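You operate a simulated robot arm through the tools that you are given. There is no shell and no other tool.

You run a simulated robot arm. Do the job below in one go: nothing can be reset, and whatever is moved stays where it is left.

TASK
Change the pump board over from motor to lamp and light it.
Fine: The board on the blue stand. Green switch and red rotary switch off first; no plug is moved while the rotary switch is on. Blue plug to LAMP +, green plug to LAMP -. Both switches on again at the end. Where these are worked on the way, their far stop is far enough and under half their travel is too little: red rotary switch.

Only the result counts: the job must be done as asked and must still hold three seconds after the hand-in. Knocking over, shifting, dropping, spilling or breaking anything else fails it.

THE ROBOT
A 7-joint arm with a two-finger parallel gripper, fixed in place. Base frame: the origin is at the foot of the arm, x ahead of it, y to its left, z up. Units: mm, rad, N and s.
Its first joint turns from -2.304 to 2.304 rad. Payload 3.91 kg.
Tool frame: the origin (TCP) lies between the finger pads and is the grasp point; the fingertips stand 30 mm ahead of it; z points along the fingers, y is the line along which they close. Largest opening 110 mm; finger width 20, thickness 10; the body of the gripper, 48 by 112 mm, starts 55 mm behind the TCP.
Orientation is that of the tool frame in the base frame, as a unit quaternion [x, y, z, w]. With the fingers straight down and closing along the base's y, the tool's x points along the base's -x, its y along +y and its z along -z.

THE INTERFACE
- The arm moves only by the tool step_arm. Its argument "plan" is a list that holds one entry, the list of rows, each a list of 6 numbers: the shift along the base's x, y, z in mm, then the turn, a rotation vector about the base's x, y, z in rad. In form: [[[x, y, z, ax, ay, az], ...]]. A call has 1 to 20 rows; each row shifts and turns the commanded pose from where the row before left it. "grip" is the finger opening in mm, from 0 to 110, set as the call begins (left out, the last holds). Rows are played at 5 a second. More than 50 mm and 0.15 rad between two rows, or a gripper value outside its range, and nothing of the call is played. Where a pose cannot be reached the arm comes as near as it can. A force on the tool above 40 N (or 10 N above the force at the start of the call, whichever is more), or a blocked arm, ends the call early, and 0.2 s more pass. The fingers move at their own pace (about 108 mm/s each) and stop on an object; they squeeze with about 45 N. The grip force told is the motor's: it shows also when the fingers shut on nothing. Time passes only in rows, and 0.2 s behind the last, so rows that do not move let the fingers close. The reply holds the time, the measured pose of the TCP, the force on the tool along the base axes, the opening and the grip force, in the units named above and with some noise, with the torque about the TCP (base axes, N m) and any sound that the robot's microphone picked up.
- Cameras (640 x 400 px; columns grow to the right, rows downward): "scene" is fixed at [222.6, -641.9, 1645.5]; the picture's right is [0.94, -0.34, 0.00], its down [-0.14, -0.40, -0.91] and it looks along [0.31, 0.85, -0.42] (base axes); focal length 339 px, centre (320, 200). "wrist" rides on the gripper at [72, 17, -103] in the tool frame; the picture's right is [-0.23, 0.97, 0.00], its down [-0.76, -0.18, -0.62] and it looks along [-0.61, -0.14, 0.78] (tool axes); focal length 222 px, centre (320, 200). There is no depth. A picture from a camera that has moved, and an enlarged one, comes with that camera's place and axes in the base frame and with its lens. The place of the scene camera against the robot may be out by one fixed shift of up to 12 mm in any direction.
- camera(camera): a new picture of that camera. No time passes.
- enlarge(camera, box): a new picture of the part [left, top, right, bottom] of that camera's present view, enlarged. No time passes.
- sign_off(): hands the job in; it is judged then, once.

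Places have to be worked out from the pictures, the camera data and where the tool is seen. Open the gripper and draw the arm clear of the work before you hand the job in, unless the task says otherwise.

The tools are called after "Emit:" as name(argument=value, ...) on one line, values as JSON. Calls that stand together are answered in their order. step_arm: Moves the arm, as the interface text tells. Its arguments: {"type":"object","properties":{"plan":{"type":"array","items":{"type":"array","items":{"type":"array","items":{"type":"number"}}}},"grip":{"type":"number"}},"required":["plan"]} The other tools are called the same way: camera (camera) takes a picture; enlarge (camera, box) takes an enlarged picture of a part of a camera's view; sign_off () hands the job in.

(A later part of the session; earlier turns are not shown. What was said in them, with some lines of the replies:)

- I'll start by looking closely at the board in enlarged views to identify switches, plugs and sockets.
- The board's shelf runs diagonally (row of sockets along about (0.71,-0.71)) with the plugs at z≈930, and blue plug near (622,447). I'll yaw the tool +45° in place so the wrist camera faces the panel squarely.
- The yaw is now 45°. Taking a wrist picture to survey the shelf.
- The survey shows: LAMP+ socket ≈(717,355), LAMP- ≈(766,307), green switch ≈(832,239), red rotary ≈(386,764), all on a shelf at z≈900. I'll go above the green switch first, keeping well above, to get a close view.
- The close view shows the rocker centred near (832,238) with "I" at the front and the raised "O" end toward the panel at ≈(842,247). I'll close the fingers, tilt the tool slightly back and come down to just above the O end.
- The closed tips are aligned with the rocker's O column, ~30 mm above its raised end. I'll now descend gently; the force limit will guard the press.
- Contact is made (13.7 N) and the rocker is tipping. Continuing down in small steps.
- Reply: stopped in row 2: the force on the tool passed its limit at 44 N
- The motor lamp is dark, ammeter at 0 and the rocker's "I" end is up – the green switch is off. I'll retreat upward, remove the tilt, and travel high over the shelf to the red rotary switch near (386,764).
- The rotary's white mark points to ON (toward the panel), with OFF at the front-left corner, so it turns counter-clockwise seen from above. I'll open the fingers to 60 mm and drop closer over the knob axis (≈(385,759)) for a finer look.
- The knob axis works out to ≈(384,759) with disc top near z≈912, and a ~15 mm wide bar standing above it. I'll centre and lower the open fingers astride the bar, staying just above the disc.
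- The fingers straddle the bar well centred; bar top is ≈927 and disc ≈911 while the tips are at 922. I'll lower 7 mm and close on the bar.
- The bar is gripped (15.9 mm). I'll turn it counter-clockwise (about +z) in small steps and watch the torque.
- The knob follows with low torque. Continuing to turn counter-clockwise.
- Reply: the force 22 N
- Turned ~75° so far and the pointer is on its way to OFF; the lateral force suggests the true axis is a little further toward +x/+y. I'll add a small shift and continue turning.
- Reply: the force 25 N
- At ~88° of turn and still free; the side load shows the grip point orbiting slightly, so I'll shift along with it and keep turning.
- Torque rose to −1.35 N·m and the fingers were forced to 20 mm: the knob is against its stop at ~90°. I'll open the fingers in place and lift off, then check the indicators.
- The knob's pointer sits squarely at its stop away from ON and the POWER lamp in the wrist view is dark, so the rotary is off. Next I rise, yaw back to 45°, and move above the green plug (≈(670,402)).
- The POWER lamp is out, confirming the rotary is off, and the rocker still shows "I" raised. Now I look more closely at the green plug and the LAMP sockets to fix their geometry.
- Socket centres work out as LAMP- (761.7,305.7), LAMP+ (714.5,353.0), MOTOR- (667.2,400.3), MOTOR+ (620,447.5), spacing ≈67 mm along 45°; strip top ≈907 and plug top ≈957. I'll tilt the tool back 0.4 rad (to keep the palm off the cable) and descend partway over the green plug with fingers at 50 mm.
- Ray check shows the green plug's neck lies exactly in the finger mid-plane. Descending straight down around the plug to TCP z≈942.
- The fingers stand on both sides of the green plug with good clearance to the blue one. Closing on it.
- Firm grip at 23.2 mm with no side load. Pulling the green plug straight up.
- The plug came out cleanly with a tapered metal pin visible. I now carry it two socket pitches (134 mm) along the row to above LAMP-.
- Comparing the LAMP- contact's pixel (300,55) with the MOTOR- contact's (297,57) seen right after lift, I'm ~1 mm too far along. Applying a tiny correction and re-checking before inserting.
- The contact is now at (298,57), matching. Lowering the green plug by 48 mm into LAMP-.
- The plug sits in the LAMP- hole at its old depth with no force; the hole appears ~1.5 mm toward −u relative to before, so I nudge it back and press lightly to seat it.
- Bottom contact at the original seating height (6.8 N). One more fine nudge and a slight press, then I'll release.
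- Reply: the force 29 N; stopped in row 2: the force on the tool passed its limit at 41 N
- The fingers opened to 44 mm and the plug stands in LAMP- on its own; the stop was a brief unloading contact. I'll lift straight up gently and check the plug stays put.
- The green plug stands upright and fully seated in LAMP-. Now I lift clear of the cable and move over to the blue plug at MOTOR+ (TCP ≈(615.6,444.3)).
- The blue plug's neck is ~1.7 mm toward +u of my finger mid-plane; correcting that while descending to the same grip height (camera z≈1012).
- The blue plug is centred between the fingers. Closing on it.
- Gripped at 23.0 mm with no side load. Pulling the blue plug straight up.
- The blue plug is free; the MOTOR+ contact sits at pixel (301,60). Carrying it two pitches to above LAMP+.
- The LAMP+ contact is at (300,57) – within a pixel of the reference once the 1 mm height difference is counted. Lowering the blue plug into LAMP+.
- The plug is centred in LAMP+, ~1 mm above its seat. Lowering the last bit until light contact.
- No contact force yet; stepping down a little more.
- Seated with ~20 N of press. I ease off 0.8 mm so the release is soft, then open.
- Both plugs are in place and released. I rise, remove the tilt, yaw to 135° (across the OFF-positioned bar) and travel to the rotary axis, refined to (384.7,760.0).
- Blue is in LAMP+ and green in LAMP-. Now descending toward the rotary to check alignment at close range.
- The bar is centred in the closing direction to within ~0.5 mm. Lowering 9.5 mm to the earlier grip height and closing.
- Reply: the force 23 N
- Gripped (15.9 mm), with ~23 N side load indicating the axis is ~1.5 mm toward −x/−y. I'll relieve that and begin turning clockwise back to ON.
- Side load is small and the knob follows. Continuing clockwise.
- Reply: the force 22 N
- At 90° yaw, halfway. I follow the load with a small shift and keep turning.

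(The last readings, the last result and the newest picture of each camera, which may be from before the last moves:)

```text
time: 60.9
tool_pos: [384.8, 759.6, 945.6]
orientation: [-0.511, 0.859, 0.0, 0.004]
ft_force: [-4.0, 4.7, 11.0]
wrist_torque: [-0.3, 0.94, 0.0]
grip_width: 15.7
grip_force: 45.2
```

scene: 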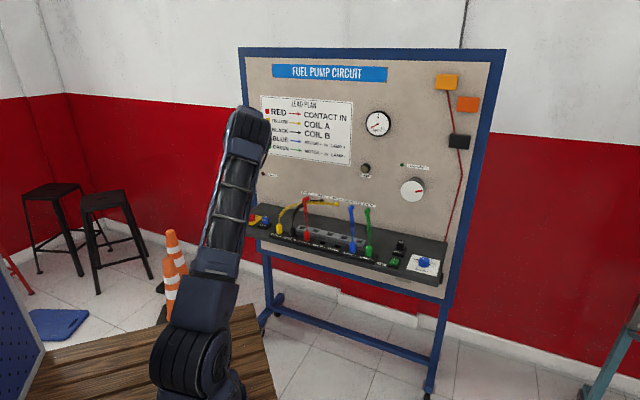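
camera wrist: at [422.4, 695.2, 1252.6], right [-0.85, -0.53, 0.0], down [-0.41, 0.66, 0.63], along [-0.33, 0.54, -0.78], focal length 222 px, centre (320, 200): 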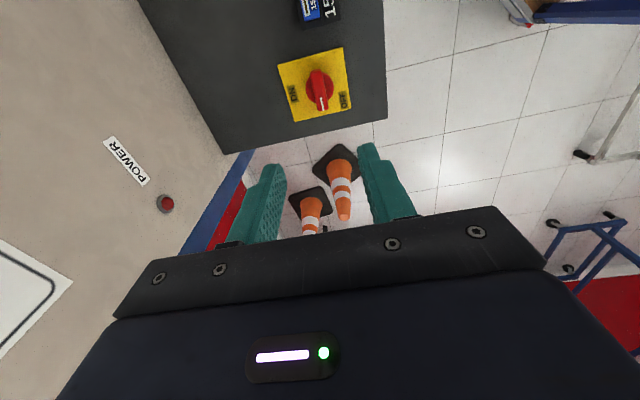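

Yaw 61°, low load. Turning the rest until the ON stop shows in the torque.

Emit:
step_arm(plan=[[[0, 0, 0, 0, 0, -0.08], [0, 0, 0, 0, 0, -0.08], [0, 0, 0, 0, 0, -0.08], [0, 0, 0, 0, 0, -0.08], [0, 0, 0, 0, 0, -0.08]]])

Emit:
enlarge(camera="wrist", box=[240, 90, 400, 190])

```text
time: 62.1
tool_pos: [385.6, 759.0, 945.3]
orientation: [-0.33, 0.944, -0.001, 0.004]
ft_force: [-5.9, 1.8, 10.5]
wrist_torque: [0.25, 0.69, 1.28]
grip_width: 17.7
grip_force: 45.1
```

```text
4.00 times, centred on (320, 140) of wrist
camera zoom: at [315.9, 727.5, 1048.4], right [-0.43, 0.9, 0.0], down [0.7, 0.34, 0.63], along [0.57, 0.27, -0.78], focal length 888 px, centre (320, 440)
```

zoom: 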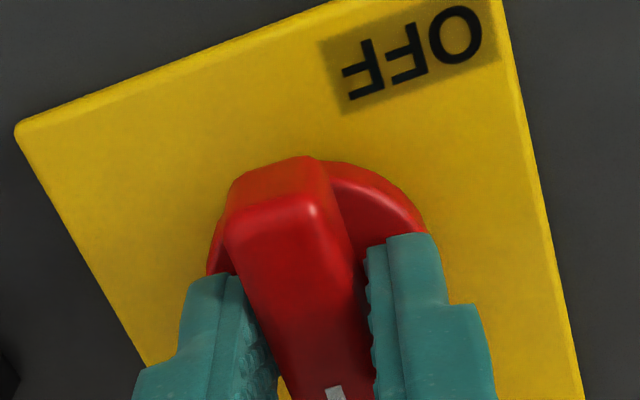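

Torque 1.28 N·m with the fingers wedged to 17.7 mm: the knob is at its ON stop. Opening in place and lifting off.

Emit:
step_arm(plan=[[[0, 0, 0, 0, 0, 0], [0, 0, 0, 0, 0, 0], [0, 0, 20, 0, 0, 0], [0, 0, 40, 0, 0, 0], [0, 0, 45, 0, 0, 0], [0, 0, 0, 0, 0, 0]]], grip=50)

Emit:
camera(camera="wrist")

Emit:
enlarge(camera="wrist", box=[220, 40, 420, 180])

Emit:
camera(camera="scene")

```text
time: 63.5
tool_pos: [385.4, 762.3, 1050.4]
orientation: [-0.331, 0.944, -0.002, 0.004]
ft_force: [-0.3, 0.1, 0.1]
wrist_torque: [0.0, -0.01, 0.01]
grip_width: 50.3
grip_force: 0.1
```

```text
taken
camera wrist: at [316.0, 729.8, 1153.5], right [-0.43, 0.9, 0.0], down [0.7, 0.34, 0.63], along [0.57, 0.27, -0.78], focal length 222 px, centre (320, 200)
```

wrist: 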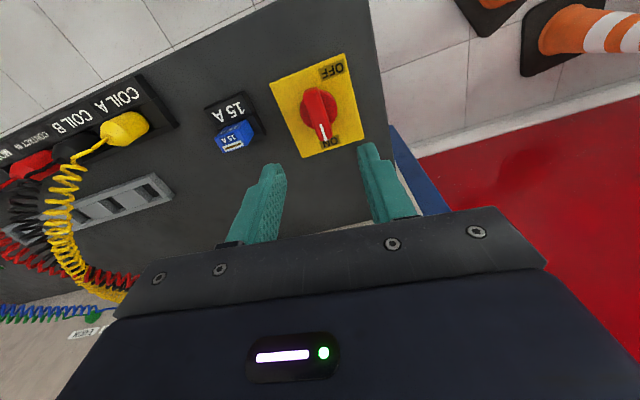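

```text
2.86 times, centred on (320, 110) of wrist
camera zoom: at [316.0, 729.8, 1153.5], right [-0.43, 0.9, 0.0], down [0.7, 0.34, 0.63], along [0.57, 0.27, -0.78], focal length 635 px, centre (320, 457)
```

zoom: 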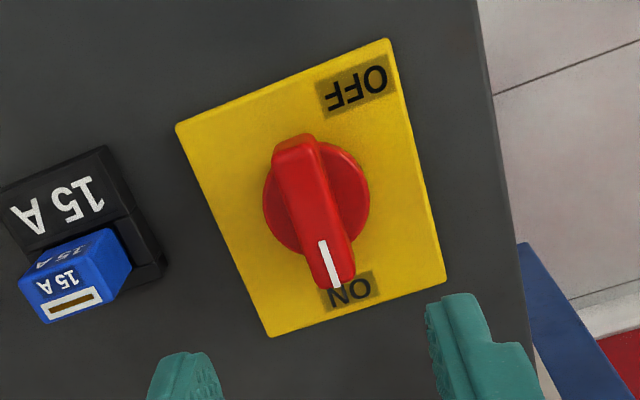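

```text
taken
```

scene: 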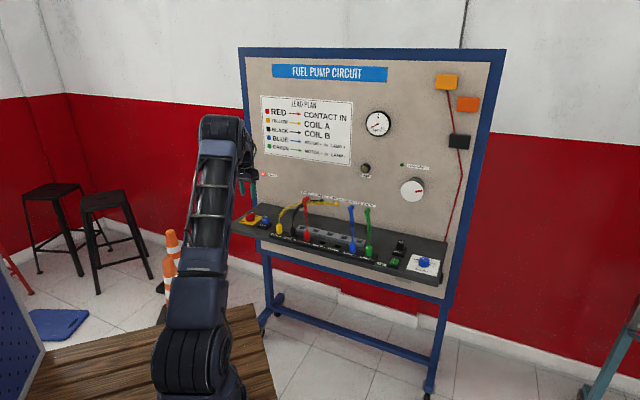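

Knob points to ON and the POWER lamp is lit again. Now closing the fingers, rising and travelling to above the "I" end of the green rocker (≈(822.5,227.7)).

Emit:
step_arm(plan=[[[0, 0, 48, 0, 0, 0.0565], [0, 0, 48, 0, 0, 0.0565], [29.2, -35.5, 0, 0, 0, 0], [29.2, -35.5, 0, 0, 0, 0], [29.2, -35.5, 0, 0, 0, 0], [29.2, -35.5, 0, 0, 0, 0], [29.2, -35.5, 0, 0, 0, 0], [29.2, -35.5, 0, 0, 0, 0], [29.2, -35.5, 0, 0, 0, 0], [29.2, -35.5, 0, 0, 0, 0], [29.2, -35.5, 0, 0, 0, 0], [29.2, -35.5, 0, 0, 0, 0], [29.2, -35.5, 0, 0, 0, 0], [29.2, -35.5, 0, 0, 0, 0], [29.2, -35.5, 0, 0, 0, 0], [29.2, -35.5, 0, 0, 0, 0], [28.5, -35.5, 0, 0, 0, 0], [0, 0, 0, 0, 0, 0], [0, 0, 0, 0, 0, 0]]], grip=0)

Emit:
enlarge(camera="wrist", box=[220, 40, 460, 190])

Emit:
enlarge(camera="scene", box=[225, 160, 385, 270])

```text
time: 67.5
tool_pos: [823.6, 226.2, 1147.1]
orientation: [-0.383, 0.924, -0.001, 0.004]
ft_force: [0.2, 0.0, -0.8]
wrist_torque: [-0.02, -0.02, 0.02]
grip_width: 0.0
grip_force: 37.6
```

```text
2.67 times, centred on (340, 115) of wrist
camera zoom: at [757.9, 187.3, 1250.5], right [-0.53, 0.85, 0.0], down [0.66, 0.41, 0.63], along [0.54, 0.33, -0.78], focal length 592 px, centre (267, 427)
```

zoom: 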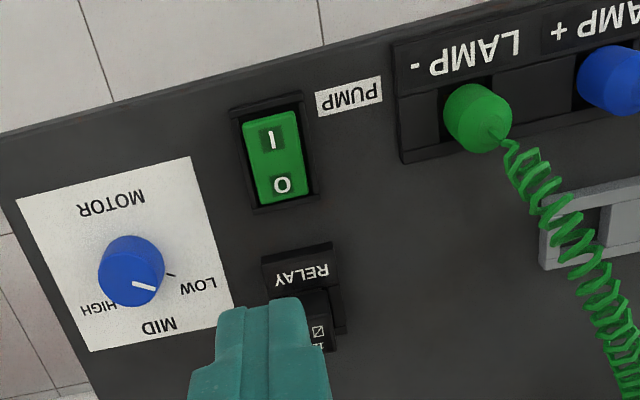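

```text
3.64 times, centred on (305, 215) of scene
camera zoom: at [222.6, -641.9, 1645.5], right [0.94, -0.34, 0.0], down [-0.14, -0.4, -0.91], along [0.31, 0.85, -0.42], focal length 1233 px, centre (374, 146)
```

zoom: 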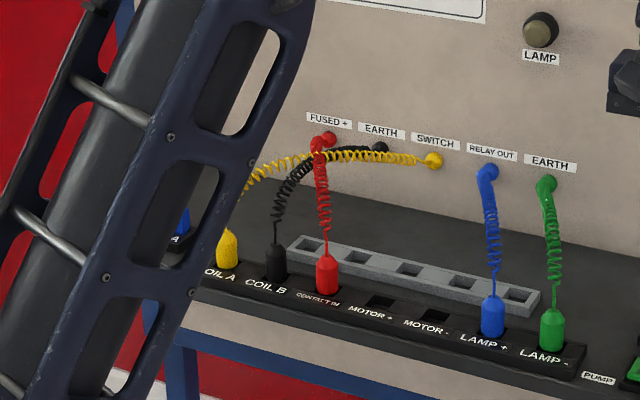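

The rocker's "I" end is raised beneath me. I'll tilt back 0.3 rad and come down to ~30 mm above it, then verify alignment.

Emit:
step_arm(plan=[[[0, 0.7, -45, 0.106, -0.106, 0], [0, 0.8, -45, 0.106, -0.106, 0], [0, 0, -45, 0, 0, 0], [0, 0, -36, 0, 0, 0], [0, 0, 0, 0, 0, 0], [0, 0, 0, 0, 0, 0]]])

Emit:
enlarge(camera="wrist", box=[240, 80, 400, 180])

Emit:
enlarge(camera="scene", box=[350, 220, 460, 290])

```text
time: 68.9
tool_pos: [820.5, 228.3, 976.2]
orientation: [-0.378, 0.913, 0.057, 0.142]
ft_force: [0.1, 0.2, -0.1]
wrist_torque: [-0.01, 0.02, 0.03]
grip_width: 0.3
grip_force: 37.6
```

```text
4.00 times, centred on (320, 130) of wrist
camera zoom: at [736.6, 169.9, 1053.0], right [-0.53, 0.84, 0.06], down [0.5, 0.26, 0.82], along [0.68, 0.47, -0.56], focal length 888 px, centre (320, 480)
```

zoom: 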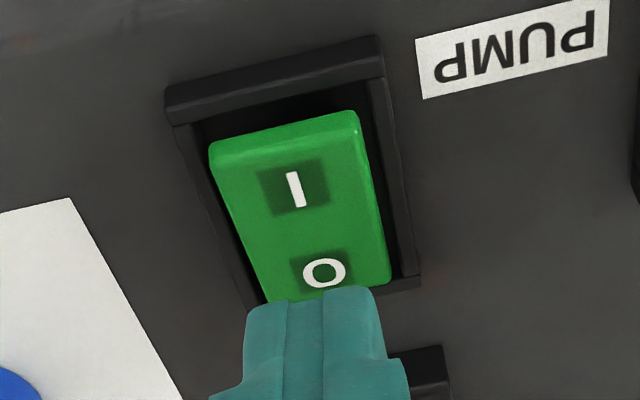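

```text
5.71 times, centred on (405, 255) of scene
camera zoom: at [222.6, -641.9, 1645.5], right [0.94, -0.34, 0.0], down [-0.14, -0.4, -0.91], along [0.31, 0.85, -0.42], focal length 1938 px, centre (-166, -114)
```

zoom: 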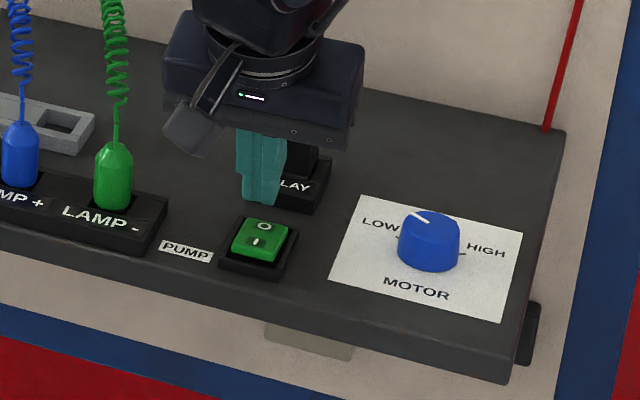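

Alignment mirrors the earlier O press; I'll shift ~2 mm toward the front so the tip edge lands just outside the "I", then press down gently.

Emit:
step_arm(plan=[[[-1.5, -1.5, -10, 0, 0, 0], [0, 0, -9, 0, 0, 0], [0, 0, -5, 0, 0, 0], [0, 0, -3, 0, 0, 0], [0, 0, -3, 0, 0, 0], [0, 0, -3, 0, 0, 0], [0, 0, -2, 0, 0, 0], [0, 0, -2, 0, 0, 0], [0, 0, -2, 0, 0, 0]]])

Emit:
enlarge(camera="wrist", box=[240, 80, 400, 180])

Emit:
enlarge(camera="scene", box=[350, 220, 460, 290])

Emit:
enlarge(camera="scene", box=[340, 90, 460, 215])

```text
time: 70.7
tool_pos: [821.5, 228.1, 943.9]
orientation: [-0.379, 0.912, 0.056, 0.145]
ft_force: [-6.8, -2.2, 14.2]
wrist_torque: [-0.09, 0.19, 0.0]
grip_width: 0.0
grip_force: 38.0
stopped in row 8: the force on the tool passed its limit at 45 N (the readings are from after the stop); the commanded pose is now the measured one
```

```text
4.00 times, centred on (320, 130) of wrist
camera zoom: at [737.5, 168.7, 1019.9], right [-0.53, 0.84, 0.06], down [0.5, 0.26, 0.83], along [0.68, 0.47, -0.56], focal length 888 px, centre (320, 480)
```

zoom: 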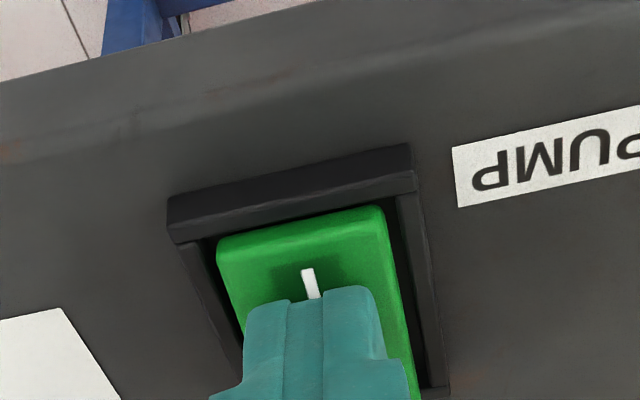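

```text
5.71 times, centred on (405, 255) of scene
camera zoom: at [222.6, -641.9, 1645.5], right [0.94, -0.34, 0.0], down [-0.14, -0.4, -0.91], along [0.31, 0.85, -0.42], focal length 1938 px, centre (-166, -114)
```

zoom: 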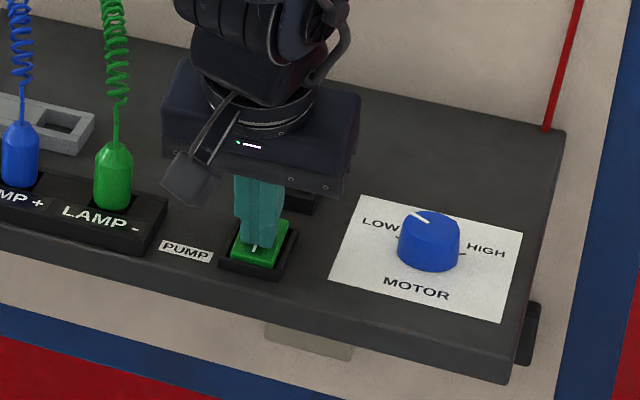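

```text
3.20 times, centred on (400, 152) of scene
camera zoom: at [222.6, -641.9, 1645.5], right [0.94, -0.34, 0.0], down [-0.14, -0.4, -0.91], along [0.31, 0.85, -0.42], focal length 1085 px, centre (64, 352)
```

zoom: 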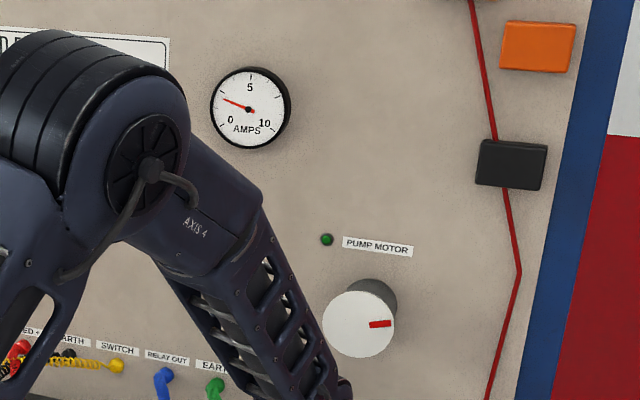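

The ammeter now shows current (~1.5–2 A). I'll retreat upward and check the lamp and the rocker.

Emit:
step_arm(plan=[[[0, 0, 15, 0, 0, 0], [0, 0, 40, 0, 0, 0], [0, 0, 45, -0.106, 0.106, 0], [0, 0, 45, -0.106, 0.106, 0], [-20, -20, 40, 0, 0, 0], [-30, -30, 20, 0, 0, 0], [-30, -30, 20, 0, 0, 0], [-30, -30, 0, 0, 0, 0], [0, 0, 0, 0, 0, 0]]])

Emit:
camera(camera="scene")

Emit:
camera(camera="wrist")

Emit:
enlarge(camera="scene", box=[350, 220, 460, 290])

Emit:
enlarge(camera="scene", box=[340, 90, 460, 215])

```text
time: 72.7
tool_pos: [711.8, 116.3, 1165.0]
orientation: [-0.383, 0.924, -0.002, 0.006]
ft_force: [1.2, 0.7, -0.2]
wrist_torque: [0.0, 0.05, -0.02]
grip_width: 0.0
grip_force: 37.4
```

```text
taken
```

scene: 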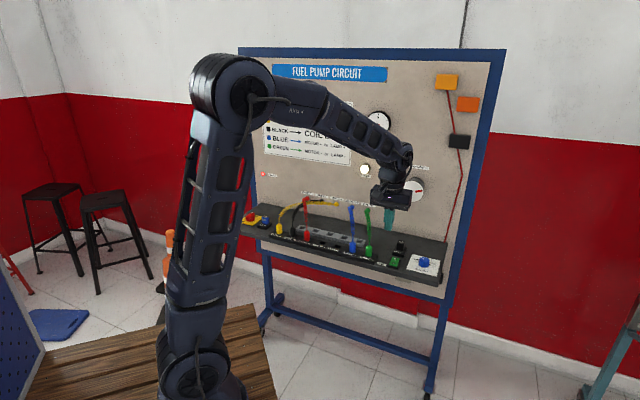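

```text
taken
camera wrist: at [646.9, 75.8, 1268.6], right [-0.53, 0.85, 0.0], down [0.66, 0.41, 0.63], along [0.54, 0.33, -0.77], focal length 222 px, centre (320, 200)
```

wrist: 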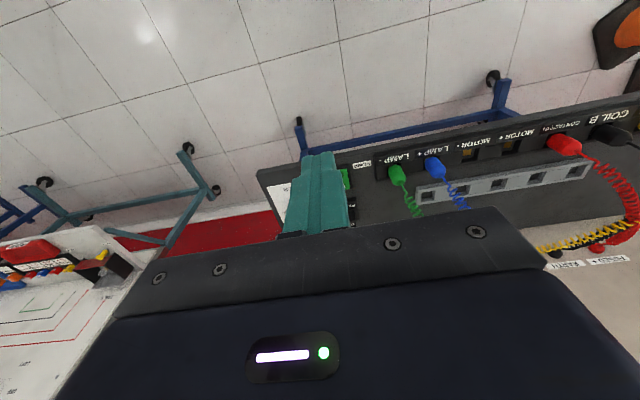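

```text
5.71 times, centred on (405, 255) of scene
camera zoom: at [222.6, -641.9, 1645.5], right [0.94, -0.34, 0.0], down [-0.14, -0.4, -0.91], along [0.31, 0.85, -0.42], focal length 1938 px, centre (-166, -114)
```

zoom: 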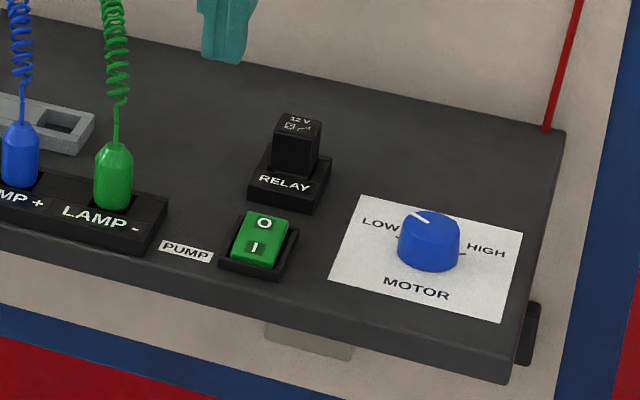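

```text
3.20 times, centred on (400, 152) of scene
camera zoom: at [222.6, -641.9, 1645.5], right [0.94, -0.34, 0.0], down [-0.14, -0.4, -0.91], along [0.31, 0.85, -0.42], focal length 1085 px, centre (64, 352)
```

zoom: 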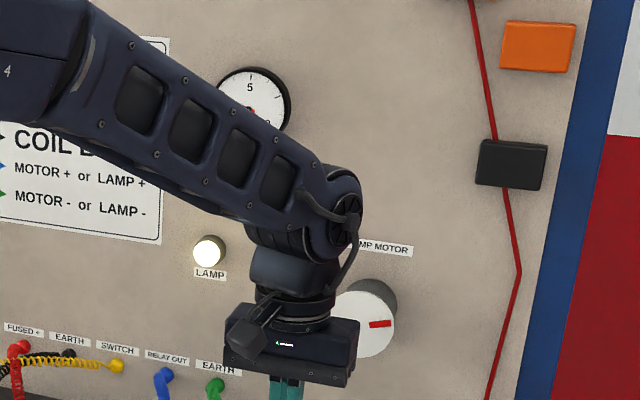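

The LAMP is lit, ammeter shows current, rocker is at "I" with O raised. I'll draw the arm back clear, open the gripper and do a final check.

Emit:
step_arm(plan=[[[-30, 20, 20, 0, 0, 0], [-30, 20, 20, 0, 0, 0], [-30, 25, 20, 0, 0, 0], [-30, 25, 20, 0, 0, 0], [-30, 25, 15, 0, 0, 0], [-30, 25, 0, 0, 0, 0], [-20, 25, 0, 0, 0, 0], [0, 0, 0, 0, 0, 0], [0, 0, 0, 0, 0, 0], [0, 0, 0, 0, 0, 0]]], grip=100)

Emit:
camera(camera="scene")

Emit:
camera(camera="wrist")

Emit:
enlarge(camera="scene", box=[225, 150, 465, 300])

Emit:
enlarge(camera="scene", box=[320, 220, 400, 270])

```text
time: 74.9
tool_pos: [512.7, 282.2, 1263.6]
orientation: [-0.383, 0.924, -0.002, 0.006]
ft_force: [0.4, 1.0, 0.3]
wrist_torque: [-0.04, 0.01, -0.01]
grip_width: 100.1
grip_force: 0.0
```

```text
taken
```

scene: 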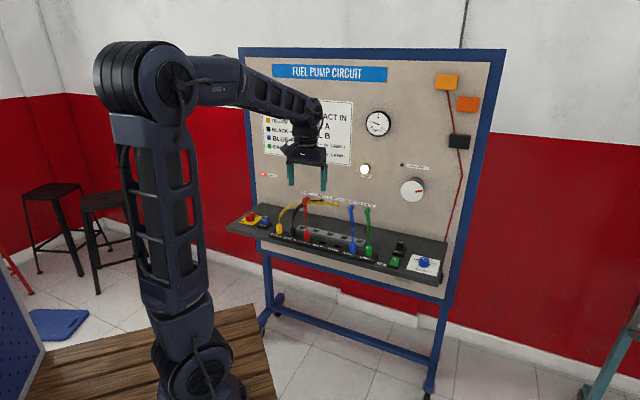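

```text
taken
camera wrist: at [447.1, 242.3, 1367.4], right [-0.53, 0.85, 0.0], down [0.66, 0.41, 0.63], along [0.54, 0.33, -0.77], focal length 222 px, centre (320, 200)
```

wrist: 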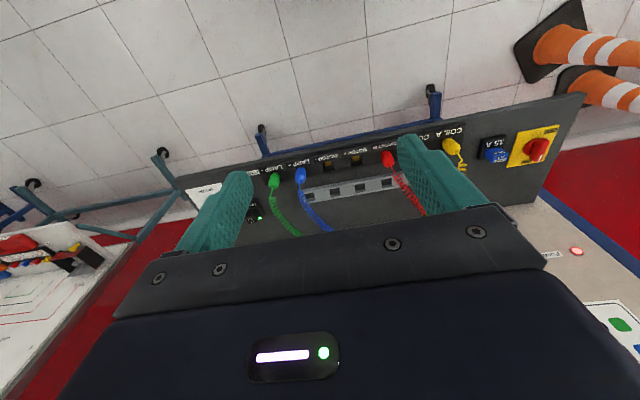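

```text
2.67 times, centred on (345, 225) of scene
camera zoom: at [222.6, -641.9, 1645.5], right [0.94, -0.34, 0.0], down [-0.14, -0.4, -0.91], along [0.31, 0.85, -0.42], focal length 904 px, centre (253, 133)
```

zoom: 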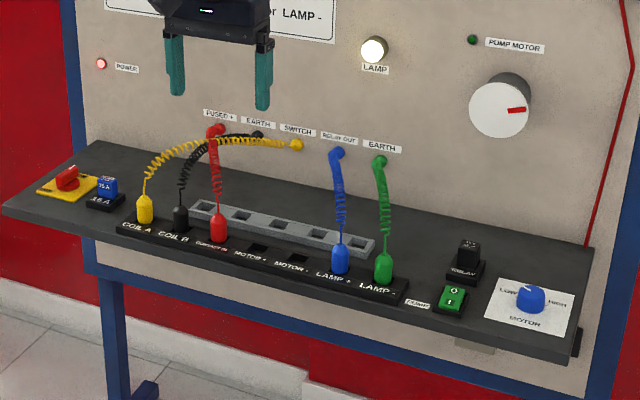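

```text
8.00 times, centred on (360, 245) of scene
camera zoom: at [222.6, -641.9, 1645.5], right [0.94, -0.34, 0.0], down [-0.14, -0.4, -0.91], along [0.31, 0.85, -0.42], focal length 2713 px, centre (0, -160)
```

zoom: 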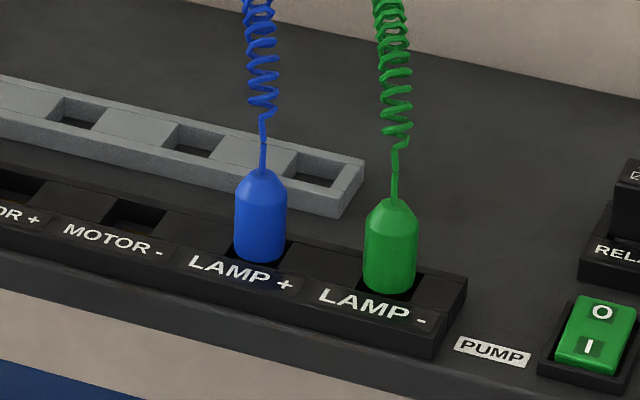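

The final check shows the POWER light and the LAMP both lit, with the pump motor off. Blue is seated in LAMP+ and green in LAMP-, both switches are on, nothing else has moved, and the arm is clear with the gripper open. I'm handing in the job.

Emit:
sign_off()

```text
The job is handed in.
```

The pump board is changed over from motor to lamp, and the lamp is lit.

- **Before moving plugs:** I turned the green switch off first, then the red rotary switch to its OFF stop. The POWER and PUMP MOTOR lights were out before any plug moved.
- **Plugs:** the green plug is now in LAMP - and the blue plug is in LAMP +. Both are seated at the same depth as before.
- **Switches on again:** I turned the red rotary switch back to its ON stop, then pressed the green switch to "I".
- **Final state:** the POWER light and the LAMP were lit, and the ammeter read about 1.5–2 A. The pump motor was off.

Nothing else appears moved or knocked in the final pictures. I opened the gripper and drew the arm clear before handing in.
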